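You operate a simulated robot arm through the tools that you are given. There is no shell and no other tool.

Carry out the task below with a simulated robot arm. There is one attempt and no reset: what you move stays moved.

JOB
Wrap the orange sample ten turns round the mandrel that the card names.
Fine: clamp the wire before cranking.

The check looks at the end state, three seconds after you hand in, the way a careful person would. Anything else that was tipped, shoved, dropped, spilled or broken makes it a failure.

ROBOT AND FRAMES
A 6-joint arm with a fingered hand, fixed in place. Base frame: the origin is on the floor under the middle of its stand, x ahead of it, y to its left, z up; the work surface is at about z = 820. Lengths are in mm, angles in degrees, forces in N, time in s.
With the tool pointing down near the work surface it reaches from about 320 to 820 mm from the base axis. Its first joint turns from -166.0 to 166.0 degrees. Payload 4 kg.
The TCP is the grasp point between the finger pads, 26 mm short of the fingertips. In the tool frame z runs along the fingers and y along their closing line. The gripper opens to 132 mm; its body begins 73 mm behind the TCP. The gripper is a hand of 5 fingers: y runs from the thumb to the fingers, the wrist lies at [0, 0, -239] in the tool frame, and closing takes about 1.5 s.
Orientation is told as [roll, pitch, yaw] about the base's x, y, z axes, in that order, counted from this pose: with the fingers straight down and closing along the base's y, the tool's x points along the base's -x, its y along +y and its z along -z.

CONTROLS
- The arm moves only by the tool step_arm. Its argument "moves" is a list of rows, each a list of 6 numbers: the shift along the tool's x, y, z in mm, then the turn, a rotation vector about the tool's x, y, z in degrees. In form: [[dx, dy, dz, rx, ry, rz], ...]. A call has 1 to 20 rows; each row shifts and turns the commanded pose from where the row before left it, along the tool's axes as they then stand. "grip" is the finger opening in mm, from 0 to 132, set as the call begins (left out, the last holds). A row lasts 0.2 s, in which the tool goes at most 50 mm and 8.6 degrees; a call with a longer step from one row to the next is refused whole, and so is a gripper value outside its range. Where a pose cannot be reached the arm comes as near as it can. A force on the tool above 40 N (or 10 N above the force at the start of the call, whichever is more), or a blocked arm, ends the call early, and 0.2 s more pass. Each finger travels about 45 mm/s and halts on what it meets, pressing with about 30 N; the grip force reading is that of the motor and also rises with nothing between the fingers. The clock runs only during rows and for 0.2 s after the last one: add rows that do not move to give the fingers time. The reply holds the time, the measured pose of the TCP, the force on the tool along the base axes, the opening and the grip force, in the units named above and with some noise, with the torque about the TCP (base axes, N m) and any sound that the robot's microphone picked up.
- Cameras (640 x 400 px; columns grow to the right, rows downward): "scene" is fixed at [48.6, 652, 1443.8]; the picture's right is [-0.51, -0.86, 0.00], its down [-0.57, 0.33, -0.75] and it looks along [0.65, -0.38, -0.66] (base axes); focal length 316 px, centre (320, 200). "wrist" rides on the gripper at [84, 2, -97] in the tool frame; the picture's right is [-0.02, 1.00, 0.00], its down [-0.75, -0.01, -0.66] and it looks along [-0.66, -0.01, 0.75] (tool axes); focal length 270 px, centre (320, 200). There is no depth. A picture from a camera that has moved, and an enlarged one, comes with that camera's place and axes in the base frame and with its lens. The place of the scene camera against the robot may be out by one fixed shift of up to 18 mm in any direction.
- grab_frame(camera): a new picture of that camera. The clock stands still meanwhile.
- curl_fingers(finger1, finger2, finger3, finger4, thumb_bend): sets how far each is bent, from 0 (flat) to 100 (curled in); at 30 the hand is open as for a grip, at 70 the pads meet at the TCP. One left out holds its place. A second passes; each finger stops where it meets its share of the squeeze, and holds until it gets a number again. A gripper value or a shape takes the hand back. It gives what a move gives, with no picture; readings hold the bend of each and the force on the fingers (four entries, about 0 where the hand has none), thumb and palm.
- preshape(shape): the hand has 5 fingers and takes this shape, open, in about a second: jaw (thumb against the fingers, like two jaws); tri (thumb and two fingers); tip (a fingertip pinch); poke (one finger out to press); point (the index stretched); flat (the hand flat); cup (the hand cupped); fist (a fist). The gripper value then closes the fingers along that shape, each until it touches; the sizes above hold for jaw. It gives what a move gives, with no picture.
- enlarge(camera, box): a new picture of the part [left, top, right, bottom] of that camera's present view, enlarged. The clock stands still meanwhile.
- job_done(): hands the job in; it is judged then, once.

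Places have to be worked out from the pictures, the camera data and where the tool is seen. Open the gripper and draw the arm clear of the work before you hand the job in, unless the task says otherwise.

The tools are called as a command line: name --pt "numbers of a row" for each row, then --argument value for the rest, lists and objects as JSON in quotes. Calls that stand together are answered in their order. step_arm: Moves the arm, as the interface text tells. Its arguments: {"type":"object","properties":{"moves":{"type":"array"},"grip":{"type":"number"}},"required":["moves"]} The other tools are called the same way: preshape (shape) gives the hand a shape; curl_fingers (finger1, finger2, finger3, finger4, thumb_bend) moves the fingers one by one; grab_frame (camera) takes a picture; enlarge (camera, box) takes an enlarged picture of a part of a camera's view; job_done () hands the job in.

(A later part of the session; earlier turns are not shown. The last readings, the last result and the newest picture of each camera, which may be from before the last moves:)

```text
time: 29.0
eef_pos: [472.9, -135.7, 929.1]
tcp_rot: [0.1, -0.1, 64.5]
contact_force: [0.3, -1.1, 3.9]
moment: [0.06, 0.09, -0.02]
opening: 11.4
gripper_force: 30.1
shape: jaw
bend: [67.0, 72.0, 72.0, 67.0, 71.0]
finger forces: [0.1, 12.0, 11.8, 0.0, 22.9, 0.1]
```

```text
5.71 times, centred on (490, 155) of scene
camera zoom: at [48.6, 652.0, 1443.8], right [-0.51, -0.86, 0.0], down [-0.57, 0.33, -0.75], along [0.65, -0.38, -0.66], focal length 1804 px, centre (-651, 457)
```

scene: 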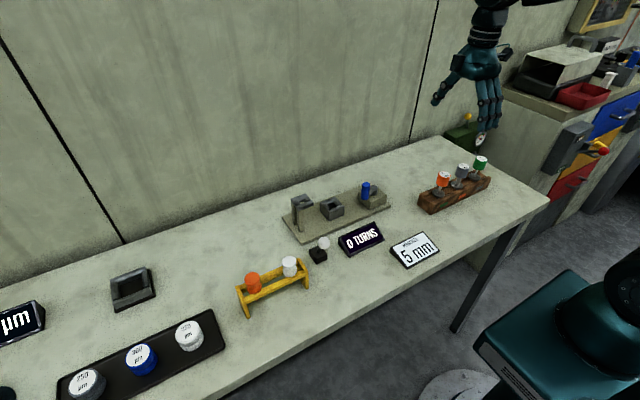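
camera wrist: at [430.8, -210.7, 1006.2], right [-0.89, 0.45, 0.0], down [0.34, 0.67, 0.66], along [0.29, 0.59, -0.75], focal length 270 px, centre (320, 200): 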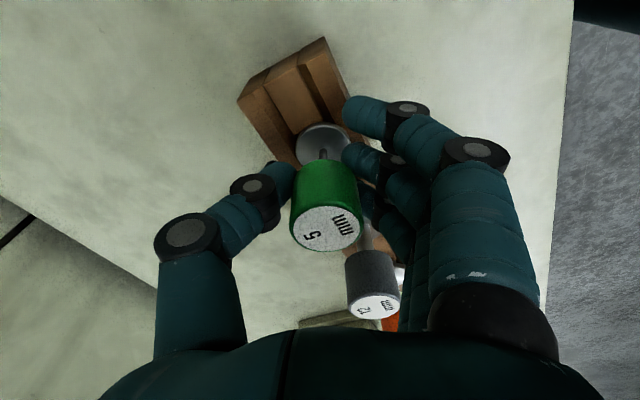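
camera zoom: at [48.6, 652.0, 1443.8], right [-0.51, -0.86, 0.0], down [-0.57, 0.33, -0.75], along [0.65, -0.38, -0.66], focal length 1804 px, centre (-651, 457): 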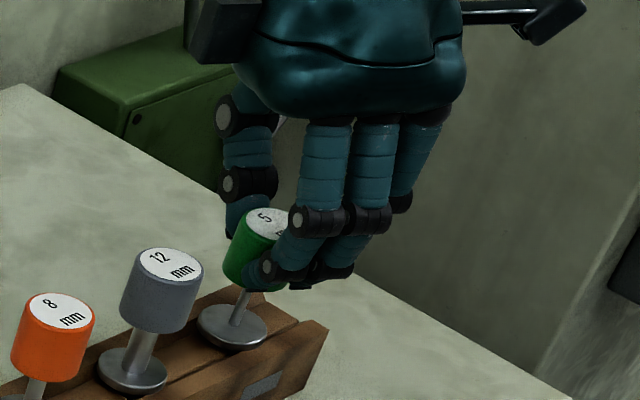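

Closing still shifted the cap about 4 mm. I repeat once more with a further 4 mm correction so that it is held plumb.

step_arm --grip 46 --pt "0 0 0 0 0 0" --pt "0 0 0 0 0 0" --pt "0 0 0 0 0 0" --pt "0 -4 0 0 0 0" --pt "0 0 0 0 0 0"

enlarge --camera "wrist" --box '[200, 60, 480, 280]'

step_arm --grip 22 --pt "0 0 0 0 0 0" --pt "0 0 0 0 0 0" --pt "0 0 0 0 0 0" --pt "0 0 0 0 0 0" --pt "0 0 0 0 0 0"

enlarge --camera "wrist" --box '[200, 60, 480, 280]'

enlarge --camera "scene" --box '[450, 120, 530, 190]'

```text
time: 30.2
eef_pos: [477.3, -137.4, 928.5]
tcp_rot: [0.1, 0.1, 64.5]
contact_force: [1.0, 0.7, 0.2]
moment: [0.01, -0.01, 0.0]
opening: 45.3
gripper_force: 0.0
shape: jaw
bend: [73.0, 74.0, 74.0, 73.0, 70.0]
finger forces: [0.0, 0.1, 0.0, 0.0, 0.1, 0.1]
```

```text
1.82 times, centred on (340, 170) of wrist
camera zoom: at [439.3, -213.7, 1025.8], right [-0.89, 0.45, 0.0], down [0.34, 0.67, 0.66], along [0.29, 0.59, -0.75], focal length 491 px, centre (284, 254)
```

zoom: 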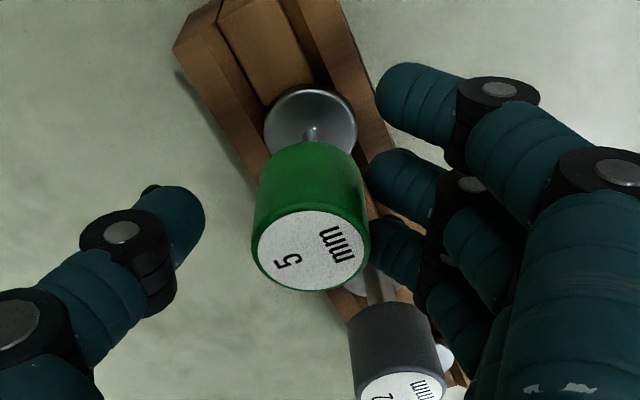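

```text
time: 31.4
eef_pos: [476.7, -137.6, 928.8]
tcp_rot: [0.1, 0.0, 64.5]
contact_force: [-7.3, 1.6, 4.6]
moment: [0.08, 0.18, 0.03]
opening: 24.0
gripper_force: 0.0
shape: jaw
bend: [73.0, 72.0, 72.0, 73.0, 70.0]
finger forces: [0.0, 4.1, 3.2, 0.0, 0.1, 0.0]
```

```text
1.82 times, centred on (340, 170) of wrist
camera zoom: at [439.1, -213.6, 1025.9], right [-0.89, 0.45, 0.0], down [0.34, 0.67, 0.66], along [0.29, 0.59, -0.75], focal length 491 px, centre (284, 254)
```

zoom: 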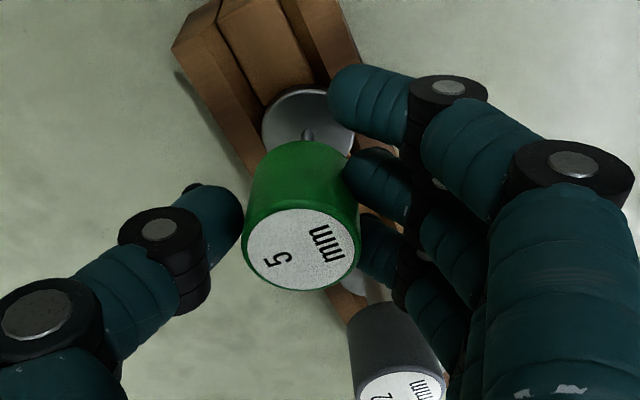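

```text
5.71 times, centred on (490, 155) of scene
camera zoom: at [48.6, 652.0, 1443.8], right [-0.51, -0.86, 0.0], down [-0.57, 0.33, -0.75], along [0.65, -0.38, -0.66], focal length 1804 px, centre (-651, 457)
```

zoom: 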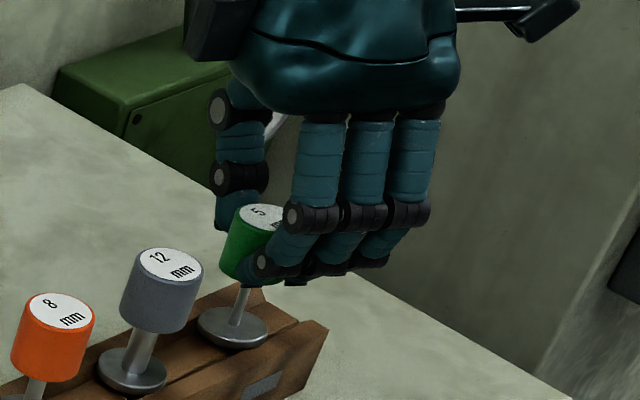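

Now both sides bracket the cap with only finger contact. I close a bit more so the thumb comes in as well.

step_arm --grip 12 --pt "0 0 0 0 0 0" --pt "0 0 0 0 0 0" --pt "0 0 0 0 0 0" --pt "0 0 0 0 0 0"

enlarge --camera "wrist" --box '[200, 60, 480, 280]'

enlarge --camera "scene" --box '[450, 120, 530, 190]'

```text
time: 32.4
eef_pos: [477.5, -138.3, 928.8]
tcp_rot: [0.0, 0.0, 64.5]
contact_force: [-0.6, -0.1, 0.6]
moment: [0.04, 0.05, -0.03]
opening: 10.9
gripper_force: 29.9
shape: jaw
bend: [67.0, 72.0, 72.0, 67.0, 72.0]
finger forces: [0.1, 11.5, 11.8, 0.1, 22.4, 0.0]
```

```text
1.82 times, centred on (340, 170) of wrist
camera zoom: at [439.5, -213.7, 1025.9], right [-0.89, 0.45, 0.0], down [0.34, 0.67, 0.66], along [0.3, 0.59, -0.75], focal length 491 px, centre (284, 254)
```

zoom: 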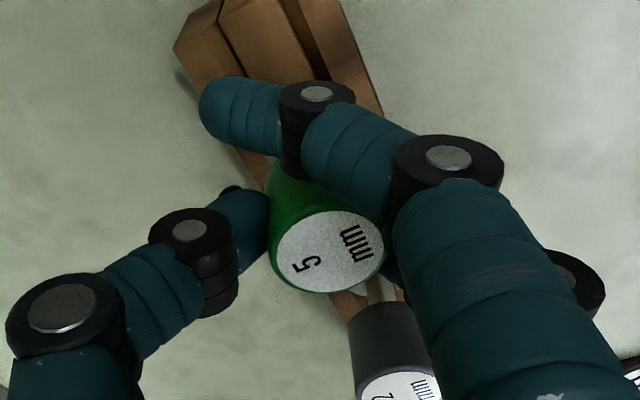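

```text
5.71 times, centred on (490, 155) of scene
camera zoom: at [48.6, 652.0, 1443.8], right [-0.51, -0.86, 0.0], down [-0.57, 0.33, -0.75], along [0.65, -0.38, -0.66], focal length 1804 px, centre (-651, 457)
```

zoom: 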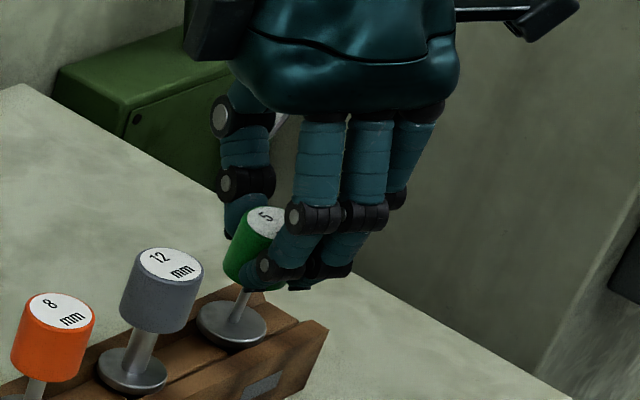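

The scene-view lean check (flange to cap top, compared with the grey mandrel) shows the mandrel is now held nearly plumb with a firm grip of about 30 N. I lift slowly.

step_arm --pt "0 0 -5 0 0 0" --pt "0 0 -8 0 0 0" --pt "0 0 -12 0 0 0" --pt "0 0 -15 0 0 0" --pt "0 0 -20 0 0 0" --pt "0 0 -20 0 0 0" --pt "0 0 0 0 0 0"

grab_frame --camera "wrist"

enlarge --camera "scene" --box '[440, 80, 540, 200]'

```text
time: 34.0
eef_pos: [478.0, -141.0, 1010.9]
tcp_rot: [0.0, 0.0, 64.5]
contact_force: [-0.2, 0.4, -1.4]
moment: [0.03, 0.02, 0.01]
opening: 10.5
gripper_force: 30.0
shape: jaw
bend: [67.0, 72.0, 72.0, 67.0, 72.0]
finger forces: [0.0, 11.5, 11.7, 0.0, 22.3, 0.0]
```

```text
taken
camera wrist: at [441.1, -216.7, 1108.6], right [-0.89, 0.45, 0.0], down [0.34, 0.67, 0.66], along [0.29, 0.59, -0.75], focal length 270 px, centre (320, 200)
```

wrist: 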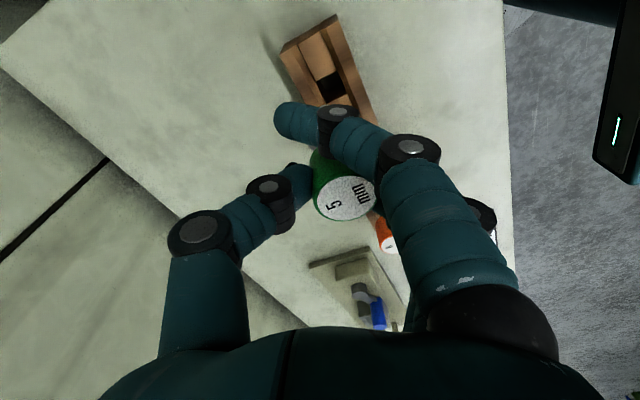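

```text
3.33 times, centred on (490, 140) of scene
camera zoom: at [48.6, 652.0, 1443.8], right [-0.51, -0.86, 0.0], down [-0.57, 0.33, -0.75], along [0.65, -0.38, -0.66], focal length 1053 px, centre (-247, 400)
```

zoom: 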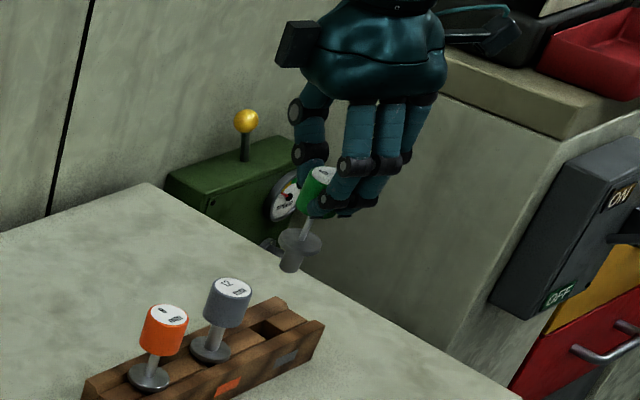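

The mandrel came free; it has a round plug below its flange. I zoom in to measure the tilt.

enlarge --camera "scene" --box '[505, 115, 555, 170]'

enlarge --camera "wrist" --box '[240, 80, 420, 240]'

```text
7.27 times, centred on (530, 142) of scene
camera zoom: at [48.6, 652.0, 1443.8], right [-0.51, -0.86, 0.0], down [-0.57, 0.33, -0.75], along [0.65, -0.38, -0.66], focal length 2296 px, centre (-1207, 618)
```

zoom: 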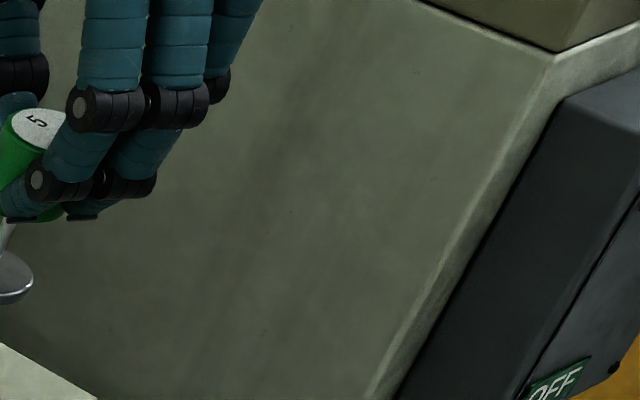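

```text
2.50 times, centred on (330, 160) of wrist
camera zoom: at [441.1, -216.7, 1108.6], right [-0.89, 0.45, 0.0], down [0.34, 0.67, 0.66], along [0.29, 0.59, -0.75], focal length 676 px, centre (295, 300)
```

zoom: 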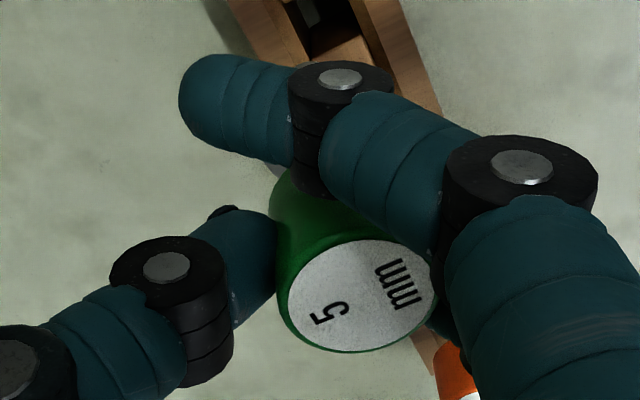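

enlarge --camera "scene" --box '[510, 115, 555, 165]'

enlarge --camera "scene" --box '[500, 110, 560, 180]'

enlarge --camera "scene" --box '[495, 120, 545, 170]'

```text
8.00 times, centred on (532, 140) of scene
camera zoom: at [48.6, 652.0, 1443.8], right [-0.51, -0.86, 0.0], down [-0.57, 0.33, -0.75], along [0.65, -0.38, -0.66], focal length 2526 px, centre (-1380, 680)
```

zoom: 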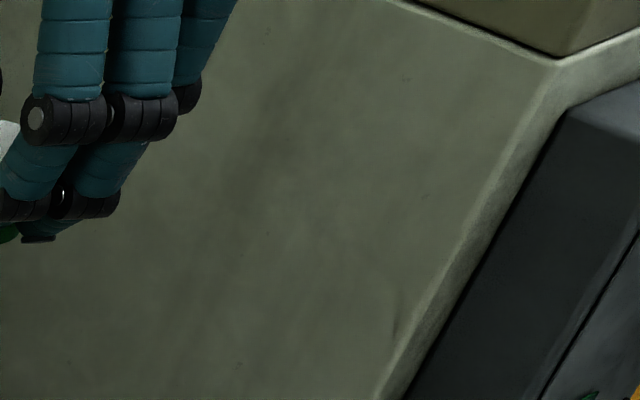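

```text
5.71 times, centred on (530, 145) of scene
camera zoom: at [48.6, 652.0, 1443.8], right [-0.51, -0.86, 0.0], down [-0.57, 0.33, -0.75], along [0.65, -0.38, -0.66], focal length 1804 px, centre (-880, 514)
```

zoom: 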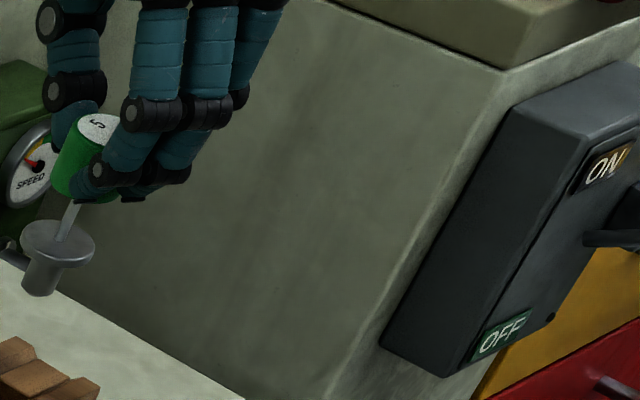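

```text
8.00 times, centred on (520, 145) of scene
camera zoom: at [48.6, 652.0, 1443.8], right [-0.51, -0.86, 0.0], down [-0.57, 0.33, -0.75], along [0.65, -0.38, -0.66], focal length 2526 px, centre (-1280, 640)
```

zoom: 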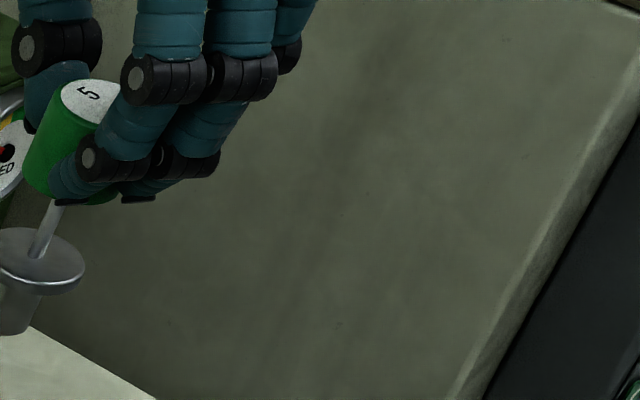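

The mandrel is held with perhaps 2–5° of tilt. I raise it and carry it to hover over the winder socket, where I can measure the alignment better.

step_arm --pt "0 0 -20 0 0 0" --pt "0 0 -20 0 0 0" --pt "-20 4 0 0 0 0" --pt "-35 7 0 0 0 0" --pt "-38.5 7.7 0 0 0 0" --pt "-38.5 7.7 0 0 0 0" --pt "-38.5 7.7 0 0 0 0" --pt "-38.5 7.7 0 0 0 0" --pt "-38.5 7.7 0 0 0 0" --pt "-38.5 7.7 0 0 0 0" --pt "-38.5 7.7 0 0 0 0" --pt "-38.5 7.7 0 0 0 0" --pt "-38.5 7.7 0 0 0 0" --pt "-25 5 0 0 0 0" --pt "-13 2.5 0 0 0 0" --pt "0 0 0 0 0 0"

grab_frame --camera "wrist"

grab_frame --camera "scene"

enlarge --camera "scene" --box '[280, 120, 400, 240]'

```text
time: 37.4
eef_pos: [586.5, 295.0, 1050.0]
tcp_rot: [0.0, -0.1, 64.5]
contact_force: [-0.1, 0.4, -1.1]
moment: [0.01, -0.01, 0.01]
opening: 11.1
gripper_force: 30.2
shape: jaw
bend: [67.0, 72.0, 72.0, 67.0, 72.0]
finger forces: [0.1, 11.5, 11.5, 0.0, 22.1, 0.0]
```

```text
taken
camera wrist: at [548.5, 220.0, 1147.7], right [-0.89, 0.45, 0.0], down [0.34, 0.67, 0.66], along [0.29, 0.59, -0.75], focal length 270 px, centre (320, 200)
```

wrist: 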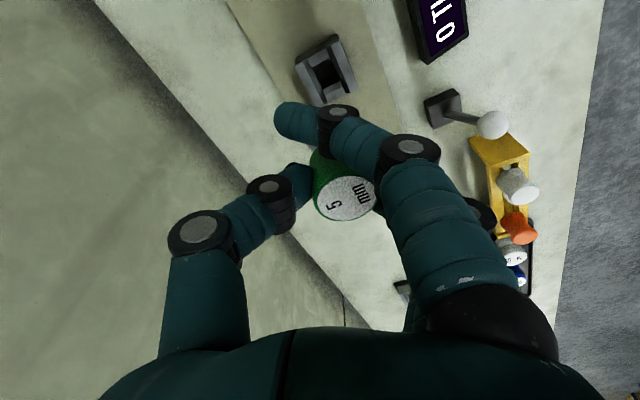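

```text
taken
```

scene: 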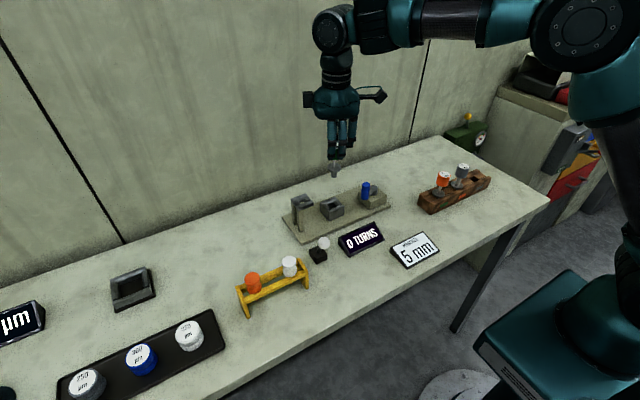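

```text
3.33 times, centred on (340, 180) of scene
camera zoom: at [48.6, 652.0, 1443.8], right [-0.51, -0.86, 0.0], down [-0.57, 0.33, -0.75], along [0.65, -0.38, -0.66], focal length 1053 px, centre (253, 267)
```

zoom: 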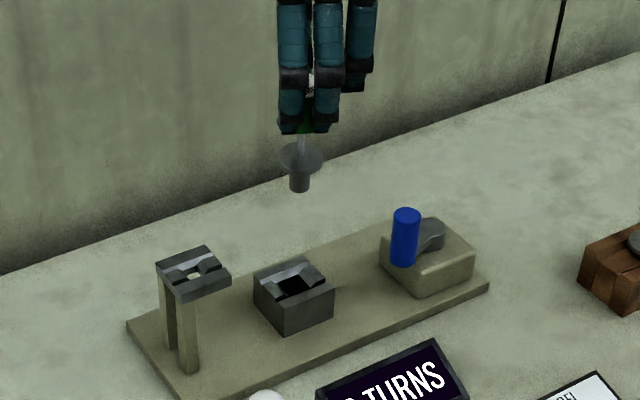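

I zoom closer on the hanging mandrel and on the socket to get their alignment in the scene view.

enlarge --camera "scene" --box '[310, 130, 370, 190]'

enlarge --camera "scene" --box '[285, 180, 355, 240]'

enlarge --camera "wrist" --box '[230, 20, 410, 230]'

```text
6.67 times, centred on (340, 160) of scene
camera zoom: at [48.6, 652.0, 1443.8], right [-0.51, -0.86, 0.0], down [-0.57, 0.33, -0.75], along [0.65, -0.38, -0.66], focal length 2105 px, centre (187, 467)
```

zoom: 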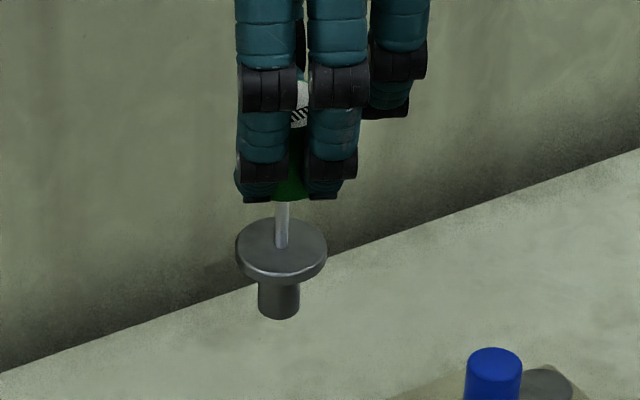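

```text
6.67 times, centred on (320, 210) of scene
camera zoom: at [48.6, 652.0, 1443.8], right [-0.51, -0.86, 0.0], down [-0.57, 0.33, -0.75], along [0.65, -0.38, -0.66], focal length 2105 px, centre (320, 133)
```

zoom: 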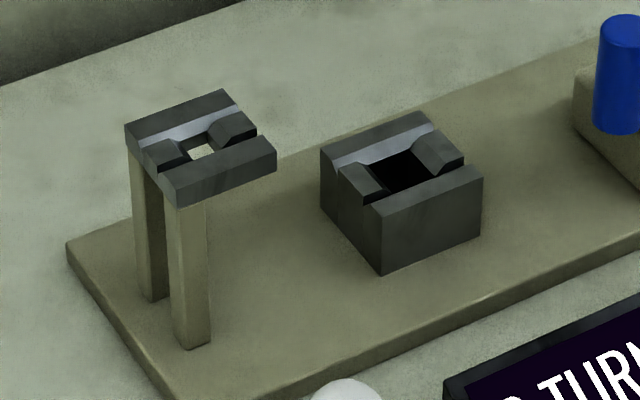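

```text
1.90 times, centred on (320, 125) of wrist
camera zoom: at [548.5, 220.0, 1147.7], right [-0.89, 0.45, 0.0], down [0.34, 0.67, 0.66], along [0.29, 0.59, -0.75], focal length 515 px, centre (320, 343)
```

zoom: 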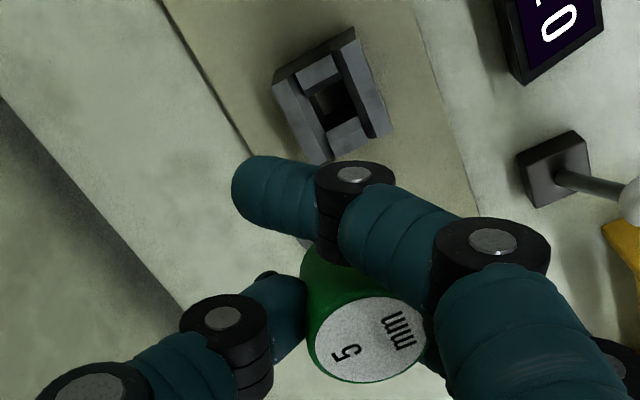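

Combining both cameras puts the mandrel axis at about (576,300) with the socket hole at about (580.5,300.5). I correct x and lower so the plug end is about 10 mm above the socket, then compare directly in the scene view.

step_arm --pt "-2.4 -3.8 10 0 0 0" --pt "0 0 20 0 0 0" --pt "0 0 20 0 0 0" --pt "0 0 15 0 0 0" --pt "0 0 8 0 0 0" --pt "0 0 4 0 0 0" --pt "0 0 0 0 0 0"

enlarge --camera "scene" --box '[300, 150, 370, 225]'

enlarge --camera "wrist" --box '[230, 20, 410, 230]'

```text
time: 39.0
eef_pos: [592.0, 297.2, 971.7]
tcp_rot: [0.0, 0.0, 64.5]
contact_force: [-0.2, 0.0, -1.1]
moment: [0.0, 0.01, -0.01]
opening: 10.7
gripper_force: 30.4
shape: jaw
bend: [67.0, 72.0, 72.0, 67.0, 72.0]
finger forces: [0.0, 11.5, 11.6, 0.0, 22.1, 0.1]
```

```text
5.33 times, centred on (335, 188) of scene
camera zoom: at [48.6, 652.0, 1443.8], right [-0.51, -0.86, 0.0], down [-0.57, 0.33, -0.75], along [0.65, -0.38, -0.66], focal length 1684 px, centre (240, 267)
```

zoom: 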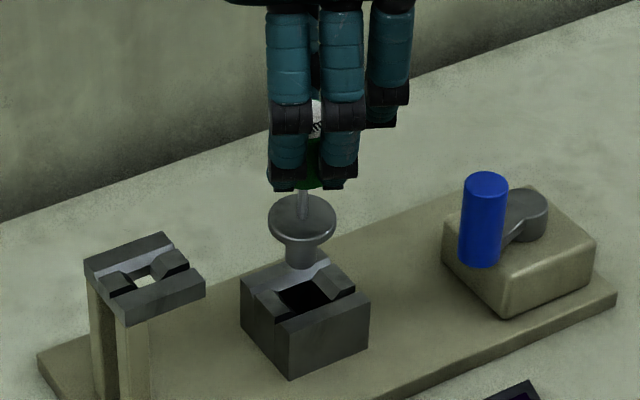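

```text
1.90 times, centred on (320, 125) of wrist
camera zoom: at [554.6, 220.9, 1068.5], right [-0.89, 0.45, 0.0], down [0.34, 0.67, 0.66], along [0.29, 0.59, -0.75], focal length 515 px, centre (320, 343)
```

zoom: 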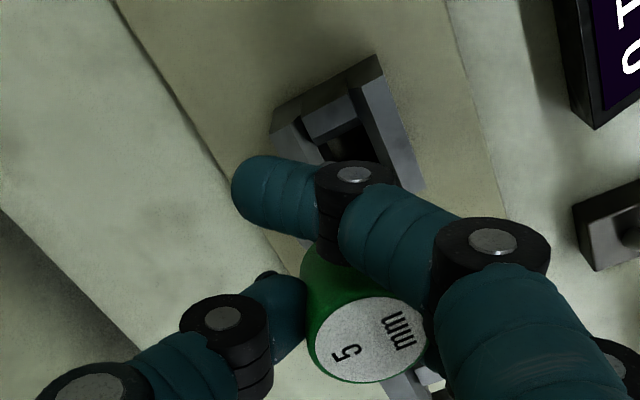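

Both views agree that the mandrel's lower end leans about 6° toward the thumb side. I rotate the hand −6° about tool x to make it plumb, and check.

step_arm --pt "0 0 0 -3 0 0" --pt "0 0 0 -3 0 0" --pt "0 0 0 0 0 0" --pt "0 0 0 0 0 0"

enlarge --camera "scene" --box '[305, 160, 365, 225]'

enlarge --camera "wrist" --box '[230, 20, 410, 230]'

```text
time: 40.0
eef_pos: [592.7, 297.3, 971.4]
tcp_rot: [6.0, 0.0, 64.6]
contact_force: [-0.2, 0.2, -1.2]
moment: [0.05, 0.03, 0.0]
opening: 10.7
gripper_force: 30.3
shape: jaw
bend: [67.0, 72.0, 72.0, 67.0, 72.0]
finger forces: [0.1, 11.5, 11.7, 0.0, 22.2, 0.0]
```

```text
6.15 times, centred on (335, 192) of scene
camera zoom: at [48.6, 652.0, 1443.8], right [-0.51, -0.86, 0.0], down [-0.57, 0.33, -0.75], along [0.65, -0.38, -0.66], focal length 1943 px, centre (228, 246)
```

zoom: 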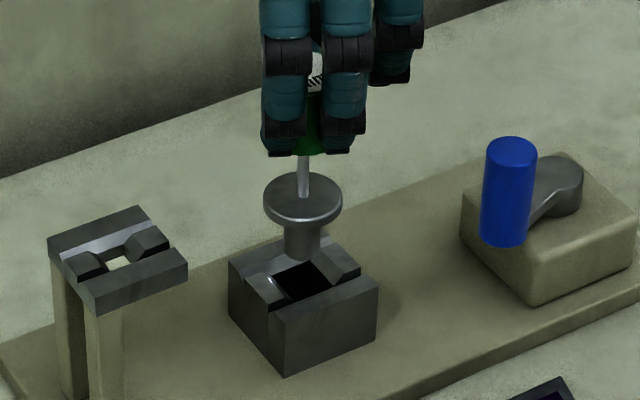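

```text
1.90 times, centred on (320, 125) of wrist
camera zoom: at [563.0, 216.4, 1069.0], right [-0.89, 0.45, 0.11], down [0.4, 0.64, 0.65], along [0.22, 0.62, -0.75], focal length 515 px, centre (320, 343)
```

zoom: 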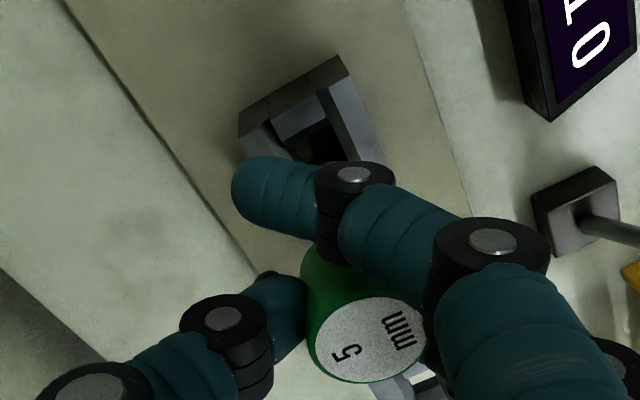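

The mandrel now looks plumb, with its plug about 2 mm from true center. I nudge by (−2,−1) mm and descend 10 mm to enter the chamfer, watching the force.

step_arm --pt "1.4 1.2 0.1 0 0 0" --pt "0 -0.52 5 0 0 0" --pt "0 -0.52 5 0 0 0" --pt "0 0 0 0 0 0"

enlarge --camera "scene" --box '[305, 160, 365, 225]'

```text
time: 41.0
eef_pos: [591.4, 296.5, 961.5]
tcp_rot: [6.0, 0.1, 64.5]
contact_force: [0.1, 0.3, -0.8]
moment: [0.02, -0.03, 0.0]
opening: 10.9
gripper_force: 29.9
shape: jaw
bend: [67.0, 72.0, 72.0, 67.0, 72.0]
finger forces: [0.0, 11.5, 11.7, 0.0, 22.2, 0.0]
```

```text
6.15 times, centred on (335, 192) of scene
camera zoom: at [48.6, 652.0, 1443.8], right [-0.51, -0.86, 0.0], down [-0.57, 0.33, -0.75], along [0.65, -0.38, -0.66], focal length 1943 px, centre (228, 246)
```

zoom: 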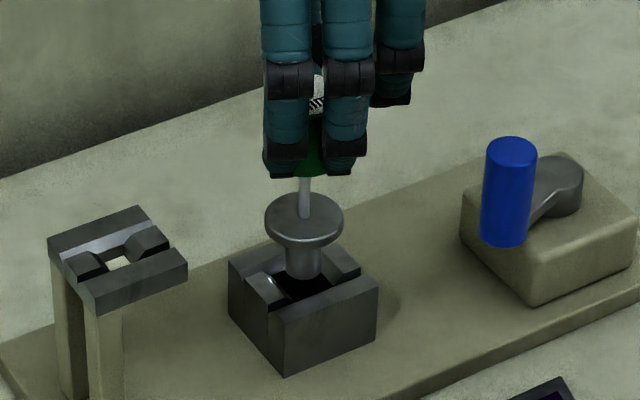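

There is no contact force, and the plug end is at the mouth of the funnel. I continue down in small steps.

step_arm --pt "0 -0.42 4 0 0 0" --pt "0 -0.42 4 0 0 0" --pt "0 0 0 0 0 0"

enlarge --camera "scene" --box '[305, 160, 365, 225]'

```text
time: 41.8
eef_pos: [590.6, 295.7, 954.2]
tcp_rot: [5.9, 0.0, 64.5]
contact_force: [0.1, -0.2, -0.8]
moment: [-0.02, -0.03, -0.04]
opening: 10.9
gripper_force: 29.9
shape: jaw
bend: [67.0, 72.0, 72.0, 67.0, 72.0]
finger forces: [0.0, 11.5, 11.7, 0.0, 22.2, 0.0]
```

```text
6.15 times, centred on (335, 192) of scene
camera zoom: at [48.6, 652.0, 1443.8], right [-0.51, -0.86, 0.0], down [-0.57, 0.33, -0.75], along [0.65, -0.38, -0.66], focal length 1943 px, centre (228, 246)
```

zoom: 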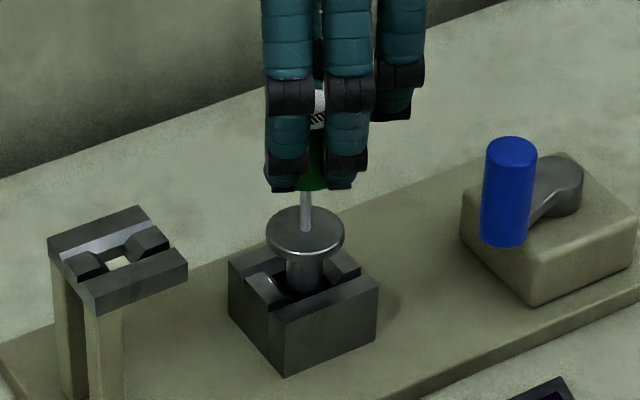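

Still free of contact and going in. I lower another 10 mm.

step_arm --pt "0 -0.42 4 0 0 0" --pt "0 -0.31 3 0 0 0" --pt "0 -0.31 3 0 0 0" --pt "0 0 0 0 0 0"

enlarge --camera "scene" --box '[305, 160, 365, 225]'

```text
time: 42.8
eef_pos: [588.3, 294.9, 944.6]
tcp_rot: [6.0, 0.0, 64.5]
contact_force: [0.6, 0.1, -0.1]
moment: [0.0, -0.04, 0.0]
opening: 10.8
gripper_force: 29.8
shape: jaw
bend: [67.0, 72.0, 72.0, 67.0, 72.0]
finger forces: [0.0, 11.4, 11.9, 0.0, 22.8, 0.0]
```

```text
6.15 times, centred on (335, 192) of scene
camera zoom: at [48.6, 652.0, 1443.8], right [-0.51, -0.86, 0.0], down [-0.57, 0.33, -0.75], along [0.65, -0.38, -0.66], focal length 1943 px, centre (228, 246)
```

zoom: 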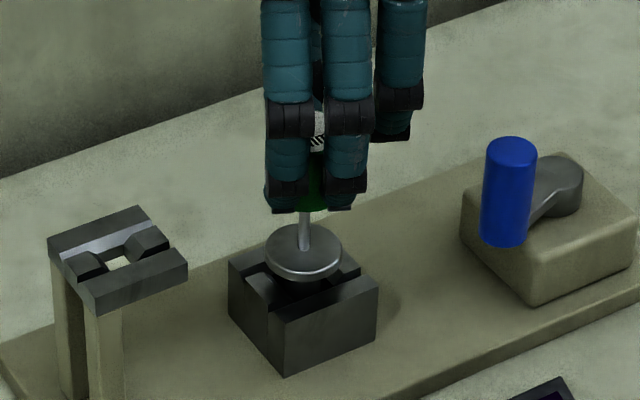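

I zoom in on the flange to check that it stays level as it goes in.

enlarge --camera "scene" --box '[318, 175, 358, 220]'

grab_frame --camera "wrist"

```text
8.89 times, centred on (338, 198) of scene
camera zoom: at [48.6, 652.0, 1443.8], right [-0.51, -0.86, 0.0], down [-0.57, 0.33, -0.75], along [0.65, -0.38, -0.66], focal length 2807 px, centre (160, 222)
```

zoom: 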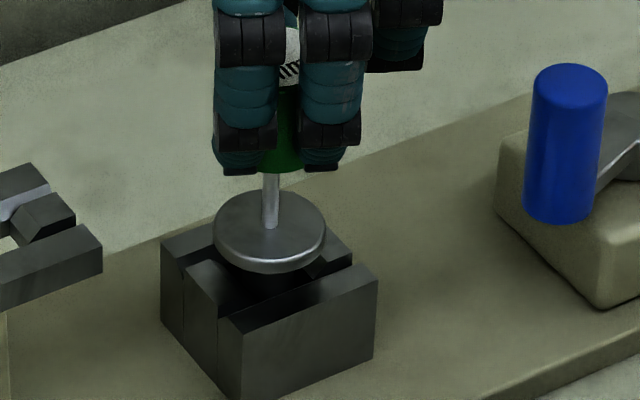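

```text
taken
camera wrist: at [561.0, 215.6, 1040.4], right [-0.89, 0.45, 0.11], down [0.4, 0.64, 0.65], along [0.22, 0.62, -0.75], focal length 270 px, centre (320, 200)
```

wrist: 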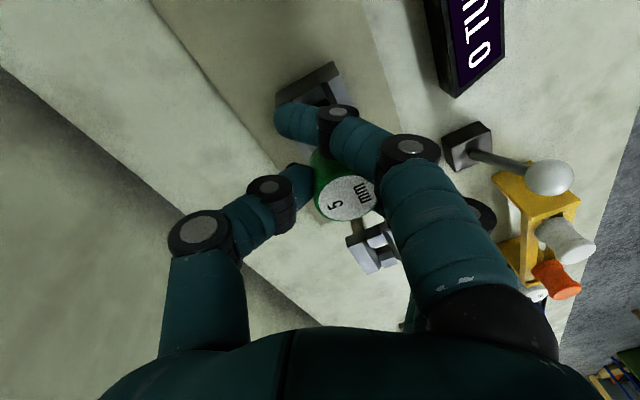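

I continue down in 3 mm steps until the flange seats, about 9 mm more.

step_arm --pt "0 -0.31 3 0 0 0" --pt "0 -0.31 3 0 0 0" --pt "0 0 0 0 0 0"

enlarge --camera "scene" --box '[318, 175, 358, 220]'

```text
time: 43.6
eef_pos: [590.5, 295.8, 938.2]
tcp_rot: [6.0, 0.0, 64.5]
contact_force: [0.2, 0.0, -0.1]
moment: [0.03, -0.03, -0.01]
opening: 10.7
gripper_force: 29.7
shape: jaw
bend: [67.0, 72.0, 72.0, 67.0, 72.0]
finger forces: [0.0, 11.4, 11.9, 0.0, 22.7, 0.1]
```

```text
8.89 times, centred on (338, 198) of scene
camera zoom: at [48.6, 652.0, 1443.8], right [-0.51, -0.86, 0.0], down [-0.57, 0.33, -0.75], along [0.65, -0.38, -0.66], focal length 2807 px, centre (160, 222)
```

zoom: 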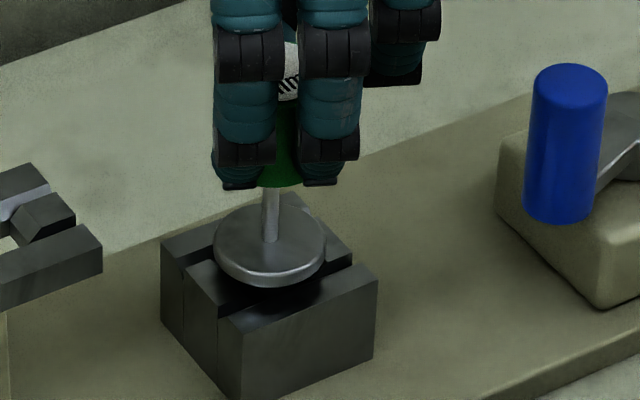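

step_arm --pt "0 -0.2 2 0 0 0" --pt "0 -0.2 2 0 0 0" --pt "0 0 0 0 0 0"

enlarge --camera "scene" --box '[318, 175, 358, 220]'

```text
time: 44.4
eef_pos: [589.0, 296.0, 934.7]
tcp_rot: [6.0, 0.0, 64.6]
contact_force: [1.2, -0.2, -0.6]
moment: [-0.01, -0.04, 0.0]
opening: 11.1
gripper_force: 29.2
shape: jaw
bend: [67.0, 72.0, 72.0, 67.0, 72.0]
finger forces: [0.1, 11.4, 11.9, 0.0, 22.8, 0.0]
```

```text
8.89 times, centred on (338, 198) of scene
camera zoom: at [48.6, 652.0, 1443.8], right [-0.51, -0.86, 0.0], down [-0.57, 0.33, -0.75], along [0.65, -0.38, -0.66], focal length 2807 px, centre (160, 222)
```

zoom: 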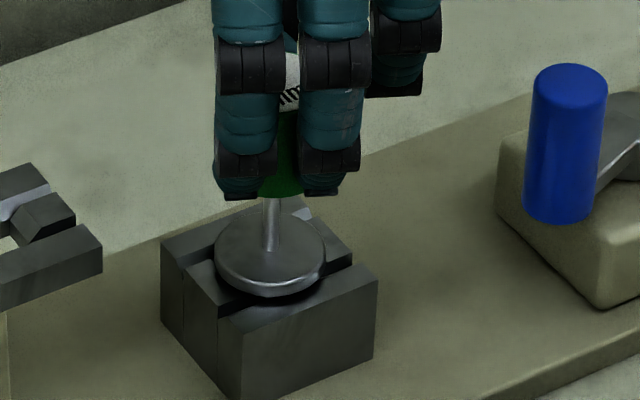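

step_arm --pt "0 -0.2 2 0 0 0" --pt "0 0 0 0 0 0"

step_arm --pt "0 -0.2 2 0 0 0" --pt "0 0 0 0 0 0"

enlarge --camera "scene" --box '[318, 175, 358, 220]'

```text
time: 45.0
eef_pos: [590.2, 295.8, 931.7]
tcp_rot: [6.1, 0.0, 64.5]
contact_force: [0.8, -0.4, -1.1]
moment: [0.03, -0.09, 0.0]
opening: 11.2
gripper_force: 29.8
shape: jaw
bend: [67.0, 72.0, 72.0, 67.0, 72.0]
finger forces: [0.1, 11.3, 12.0, 0.1, 23.4, 0.0]
```

```text
time: 45.6
eef_pos: [590.2, 295.0, 930.7]
tcp_rot: [6.0, -0.1, 64.5]
contact_force: [2.0, -0.3, 12.0]
moment: [0.12, 0.18, -0.02]
opening: 11.2
gripper_force: 30.2
shape: jaw
bend: [67.0, 72.0, 72.0, 67.0, 73.0]
finger forces: [0.0, 11.8, 12.0, 0.0, 24.5, 0.0]
```

```text
8.89 times, centred on (338, 198) of scene
camera zoom: at [48.6, 652.0, 1443.8], right [-0.51, -0.86, 0.0], down [-0.57, 0.33, -0.75], along [0.65, -0.38, -0.66], focal length 2807 px, centre (160, 222)
```

zoom: 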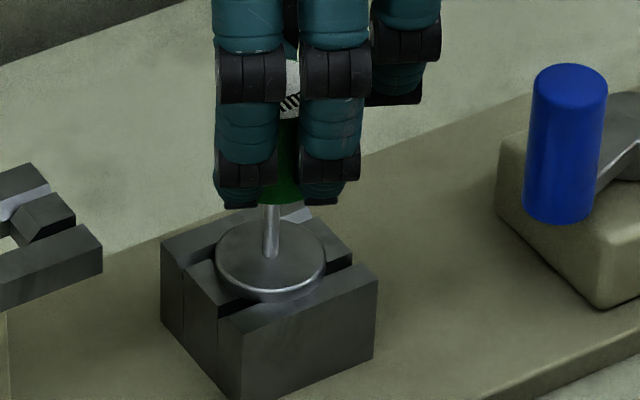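

A 12 N upward reaction shows the flange has seated. I open the hand to 50 mm and check the mandrel stands by itself.

step_arm --grip 50 --pt "0 0 0 0 0 0" --pt "0 0 0 0 0 0" --pt "0 0 0 0 0 0" --pt "0 0 0 0 0 0"

enlarge --camera "scene" --box '[300, 160, 370, 220]'

grab_frame --camera "wrist"

```text
time: 46.6
eef_pos: [590.2, 294.6, 929.4]
tcp_rot: [6.1, 0.0, 64.5]
contact_force: [1.1, -0.2, 0.1]
moment: [-0.02, -0.02, 0.03]
opening: 49.4
gripper_force: 0.0
shape: jaw
bend: [73.0, 74.0, 74.0, 73.0, 70.0]
finger forces: [0.0, 0.1, 0.1, 0.0, 0.2, 0.0]
```

```text
6.67 times, centred on (335, 190) of scene
camera zoom: at [48.6, 652.0, 1443.8], right [-0.51, -0.86, 0.0], down [-0.57, 0.33, -0.75], along [0.65, -0.38, -0.66], focal length 2105 px, centre (220, 267)
```

zoom: 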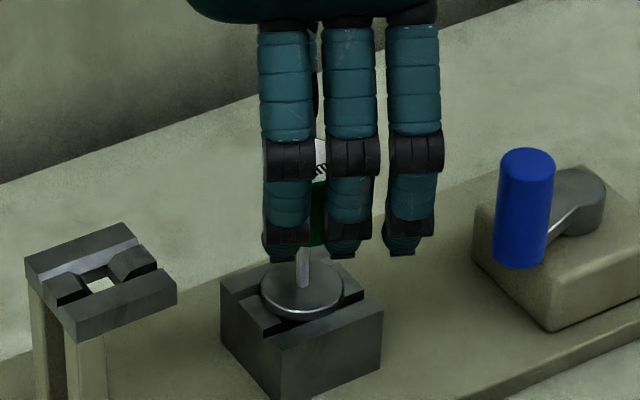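

```text
taken
camera wrist: at [561.2, 214.8, 1026.4], right [-0.89, 0.45, 0.11], down [0.4, 0.64, 0.65], along [0.22, 0.62, -0.75], focal length 270 px, centre (320, 200)
```

wrist: 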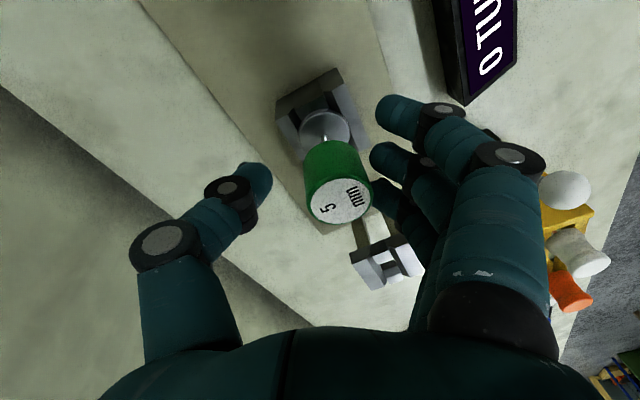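

The mandrel stands in the socket. I center the open hand (+6 mm on the finger side) and rise straight up.

step_arm --pt "0 6 0 0 0 0" --pt "0 1.0 -10 0 0 0" --pt "0 1.6 -15 0 0 0" --pt "0 2.6 -25 0 0 0" --pt "0 2.6 -25 0 0 0" --pt "0 2.6 -25 0 0 0" --pt "0 2.6 -25 0 0 0" --pt "0 0 0 0 0 0"

enlarge --camera "scene" --box '[290, 150, 400, 240]'

grab_frame --camera "wrist"

```text
time: 48.4
eef_pos: [587.6, 299.1, 1054.3]
tcp_rot: [6.0, 0.1, 64.5]
contact_force: [0.1, 0.2, -0.6]
moment: [-0.01, -0.01, 0.04]
opening: 49.4
gripper_force: 0.0
shape: jaw
bend: [73.0, 74.0, 74.0, 73.0, 70.0]
finger forces: [0.0, 0.1, 0.0, 0.0, 0.0, 0.1]
```

```text
4.44 times, centred on (345, 195) of scene
camera zoom: at [48.6, 652.0, 1443.8], right [-0.51, -0.86, 0.0], down [-0.57, 0.33, -0.75], along [0.65, -0.38, -0.66], focal length 1403 px, centre (209, 222)
```

zoom: 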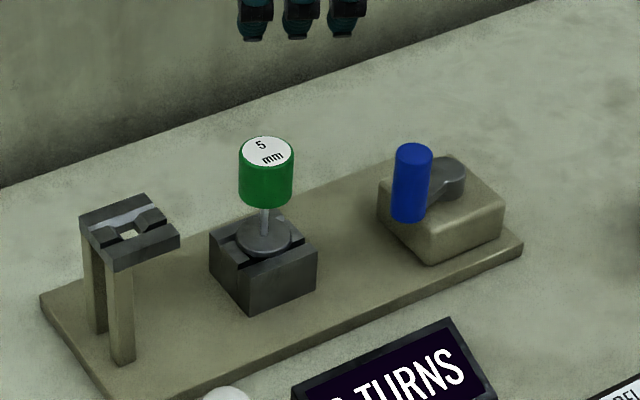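

```text
taken
camera wrist: at [557.7, 218.5, 1151.1], right [-0.89, 0.45, 0.11], down [0.4, 0.64, 0.65], along [0.22, 0.62, -0.75], focal length 270 px, centre (320, 200)
```

wrist: 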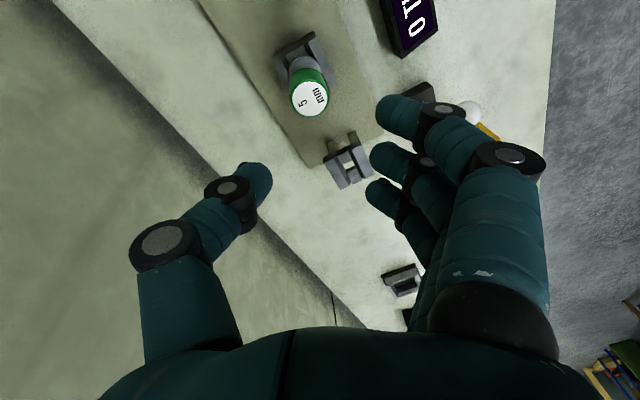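

The 5 mm mandrel stands upright in the socket. Next is the orange sample: I level the hand, turn back to yaw 0 so the closing line runs along the rack's slot, and fly above the bobbin with the hand still at 50 mm.

step_arm --pt "0 0 0 6 0 0" --pt "0 0 0 0 0 8.06" --pt "0 0 0 0 0 8.06" --pt "0 0 0 0 0 8.06" --pt "0 0 0 0 0 8.06" --pt "0 0 0 0 0 8.06" --pt "0 0 0 0 0 8.06" --pt "0 0 0 0 0 8.06" --pt "0 0 0 0 0 8.06" --pt "19.7 34 0 0 0 0" --pt "19.7 34 0 0 0 0" --pt "19.7 34 0 0 0 0" --pt "19.7 34 0 0 0 0" --pt "19.7 34 0 0 0 0" --pt "19.7 34 0 0 0 0" --pt "19.7 34 0 0 0 0" --pt "19.7 34 0 0 0 0" --pt "0 0 0 0 0 0" --pt "0 0 0 0 0 0"

grab_frame --camera "wrist"

enlarge --camera "scene" --box '[220, 150, 330, 330]'

```text
time: 52.4
eef_pos: [426.6, 566.2, 1057.2]
tcp_rot: [0.0, 0.0, 0.0]
contact_force: [0.3, -0.5, 1.0]
moment: [0.03, 0.02, -0.01]
opening: 49.7
gripper_force: 0.0
shape: jaw
bend: [73.0, 74.0, 74.0, 73.0, 70.0]
finger forces: [0.1, 0.0, 0.1, 0.0, 0.0, 0.0]
```

```text
taken
camera wrist: at [343.4, 567.4, 1154.5], right [0.02, 1.0, 0.0], down [0.75, -0.02, 0.66], along [0.66, -0.01, -0.75], focal length 270 px, centre (320, 200)
```

wrist: 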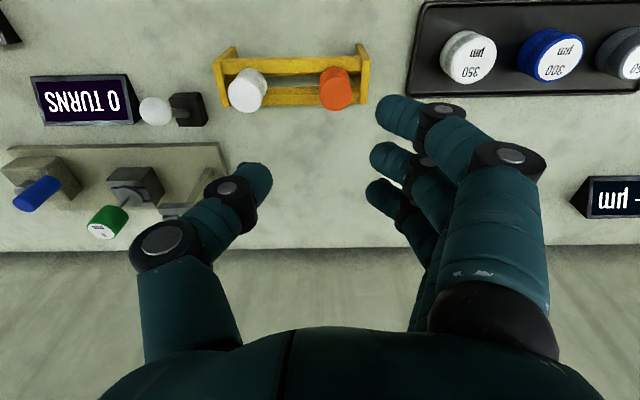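

```text
2.22 times, centred on (275, 240) of scene
camera zoom: at [48.6, 652.0, 1443.8], right [-0.51, -0.86, 0.0], down [-0.57, 0.33, -0.75], along [0.65, -0.38, -0.66], focal length 702 px, centre (420, 111)
```

zoom: 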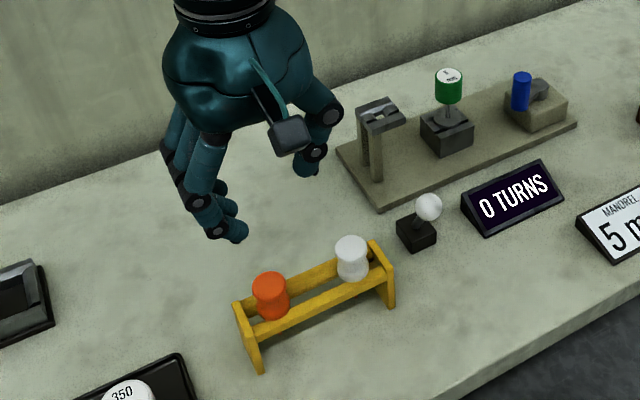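

The orange bobbin is near (431.5,582.5). Its top height is still uncertain (902–915), so I descend to z≈985, well above it, and take a closer look.

step_arm --pt "-2 3 20 0 0 0" --pt "-2 2 20 0 0 0" --pt "0 0 20 0 0 0" --pt "0 0 10 0 0 0" --pt "0 0 0 0 0 0"

enlarge --camera "wrist" --box '[210, 40, 430, 200]'

enlarge --camera "scene" --box '[220, 200, 330, 330]'

```text
time: 53.6
eef_pos: [431.7, 574.9, 985.8]
tcp_rot: [0.0, -0.2, 0.0]
contact_force: [1.1, 0.1, 0.9]
moment: [-0.01, 0.05, 0.02]
opening: 49.5
gripper_force: 0.1
shape: jaw
bend: [73.0, 74.0, 74.0, 73.0, 70.0]
finger forces: [0.0, 0.0, 0.0, 0.0, 0.1, 0.1]
```

```text
2.50 times, centred on (320, 120) of wrist
camera zoom: at [347.0, 574.9, 1083.9], right [0.02, 1.0, 0.0], down [0.75, -0.02, 0.66], along [0.66, -0.01, -0.75], focal length 676 px, centre (320, 400)
```

zoom: 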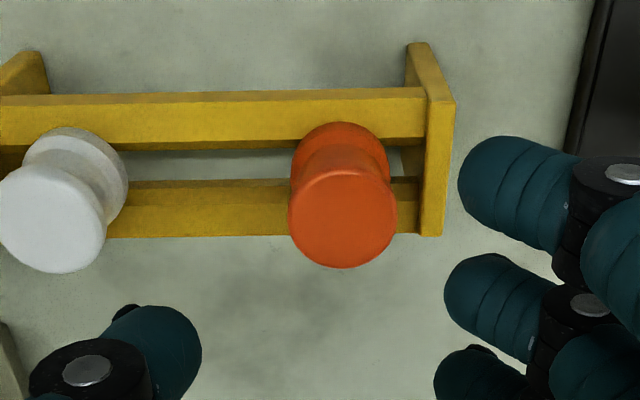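

```text
3.08 times, centred on (275, 265) of scene
camera zoom: at [48.6, 652.0, 1443.8], right [-0.51, -0.86, 0.0], down [-0.57, 0.33, -0.75], along [0.65, -0.38, -0.66], focal length 972 px, centre (458, 0)
```

zoom: 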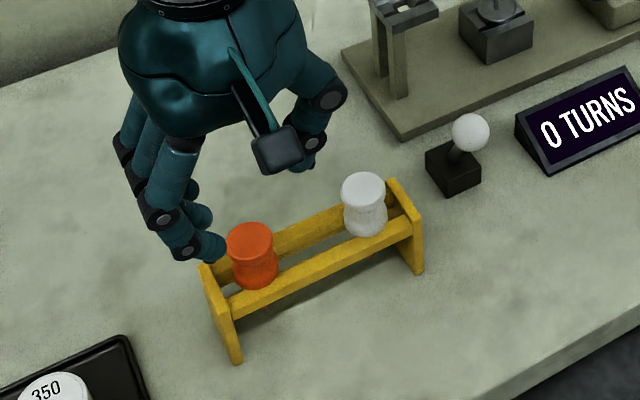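

The refined bobbin top is about (430,580,915), with an end-post top at about 893 just beyond it. I descend to TCP z≈936 first and inspect the clearance.

step_arm --pt "1.5 0 15 0 0 0" --pt "0 0 15 0 0 0" --pt "0 0 12 0 0 0" --pt "0 0 8 0 0 0" --pt "0 0 0 0 0 0"

enlarge --camera "wrist" --box '[210, 40, 430, 240]'

enlarge --camera "scene" --box '[220, 230, 310, 330]'

```text
time: 54.8
eef_pos: [430.4, 576.3, 935.6]
tcp_rot: [-0.1, 0.0, 0.0]
contact_force: [0.3, 0.8, 0.2]
moment: [0.04, -0.02, 0.03]
opening: 49.4
gripper_force: 0.0
shape: jaw
bend: [73.0, 74.0, 74.0, 73.0, 70.0]
finger forces: [0.1, 0.0, 0.1, 0.0, 0.0, 0.1]
```

```text
2.00 times, centred on (320, 140) of wrist
camera zoom: at [345.7, 576.6, 1032.4], right [0.02, 1.0, 0.0], down [0.75, -0.02, 0.66], along [0.66, -0.01, -0.75], focal length 541 px, centre (320, 320)
```

zoom: 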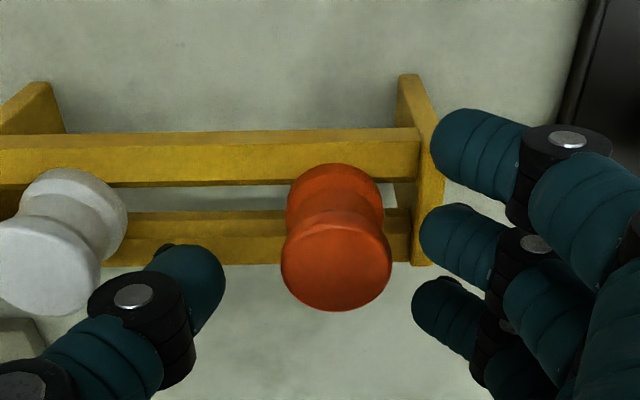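

```text
4.00 times, centred on (265, 280) of scene
camera zoom: at [48.6, 652.0, 1443.8], right [-0.51, -0.86, 0.0], down [-0.57, 0.33, -0.75], along [0.65, -0.38, -0.66], focal length 1263 px, centre (540, -120)
```

zoom: 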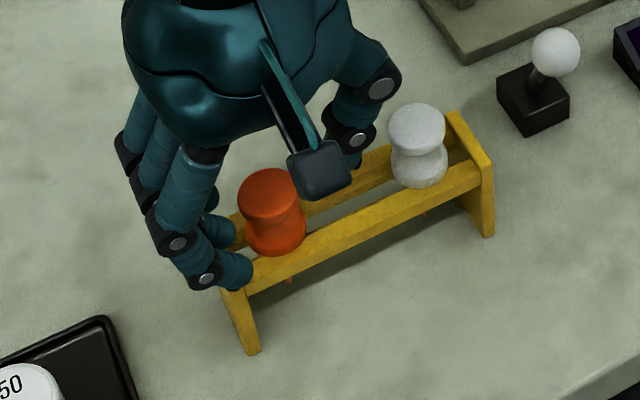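

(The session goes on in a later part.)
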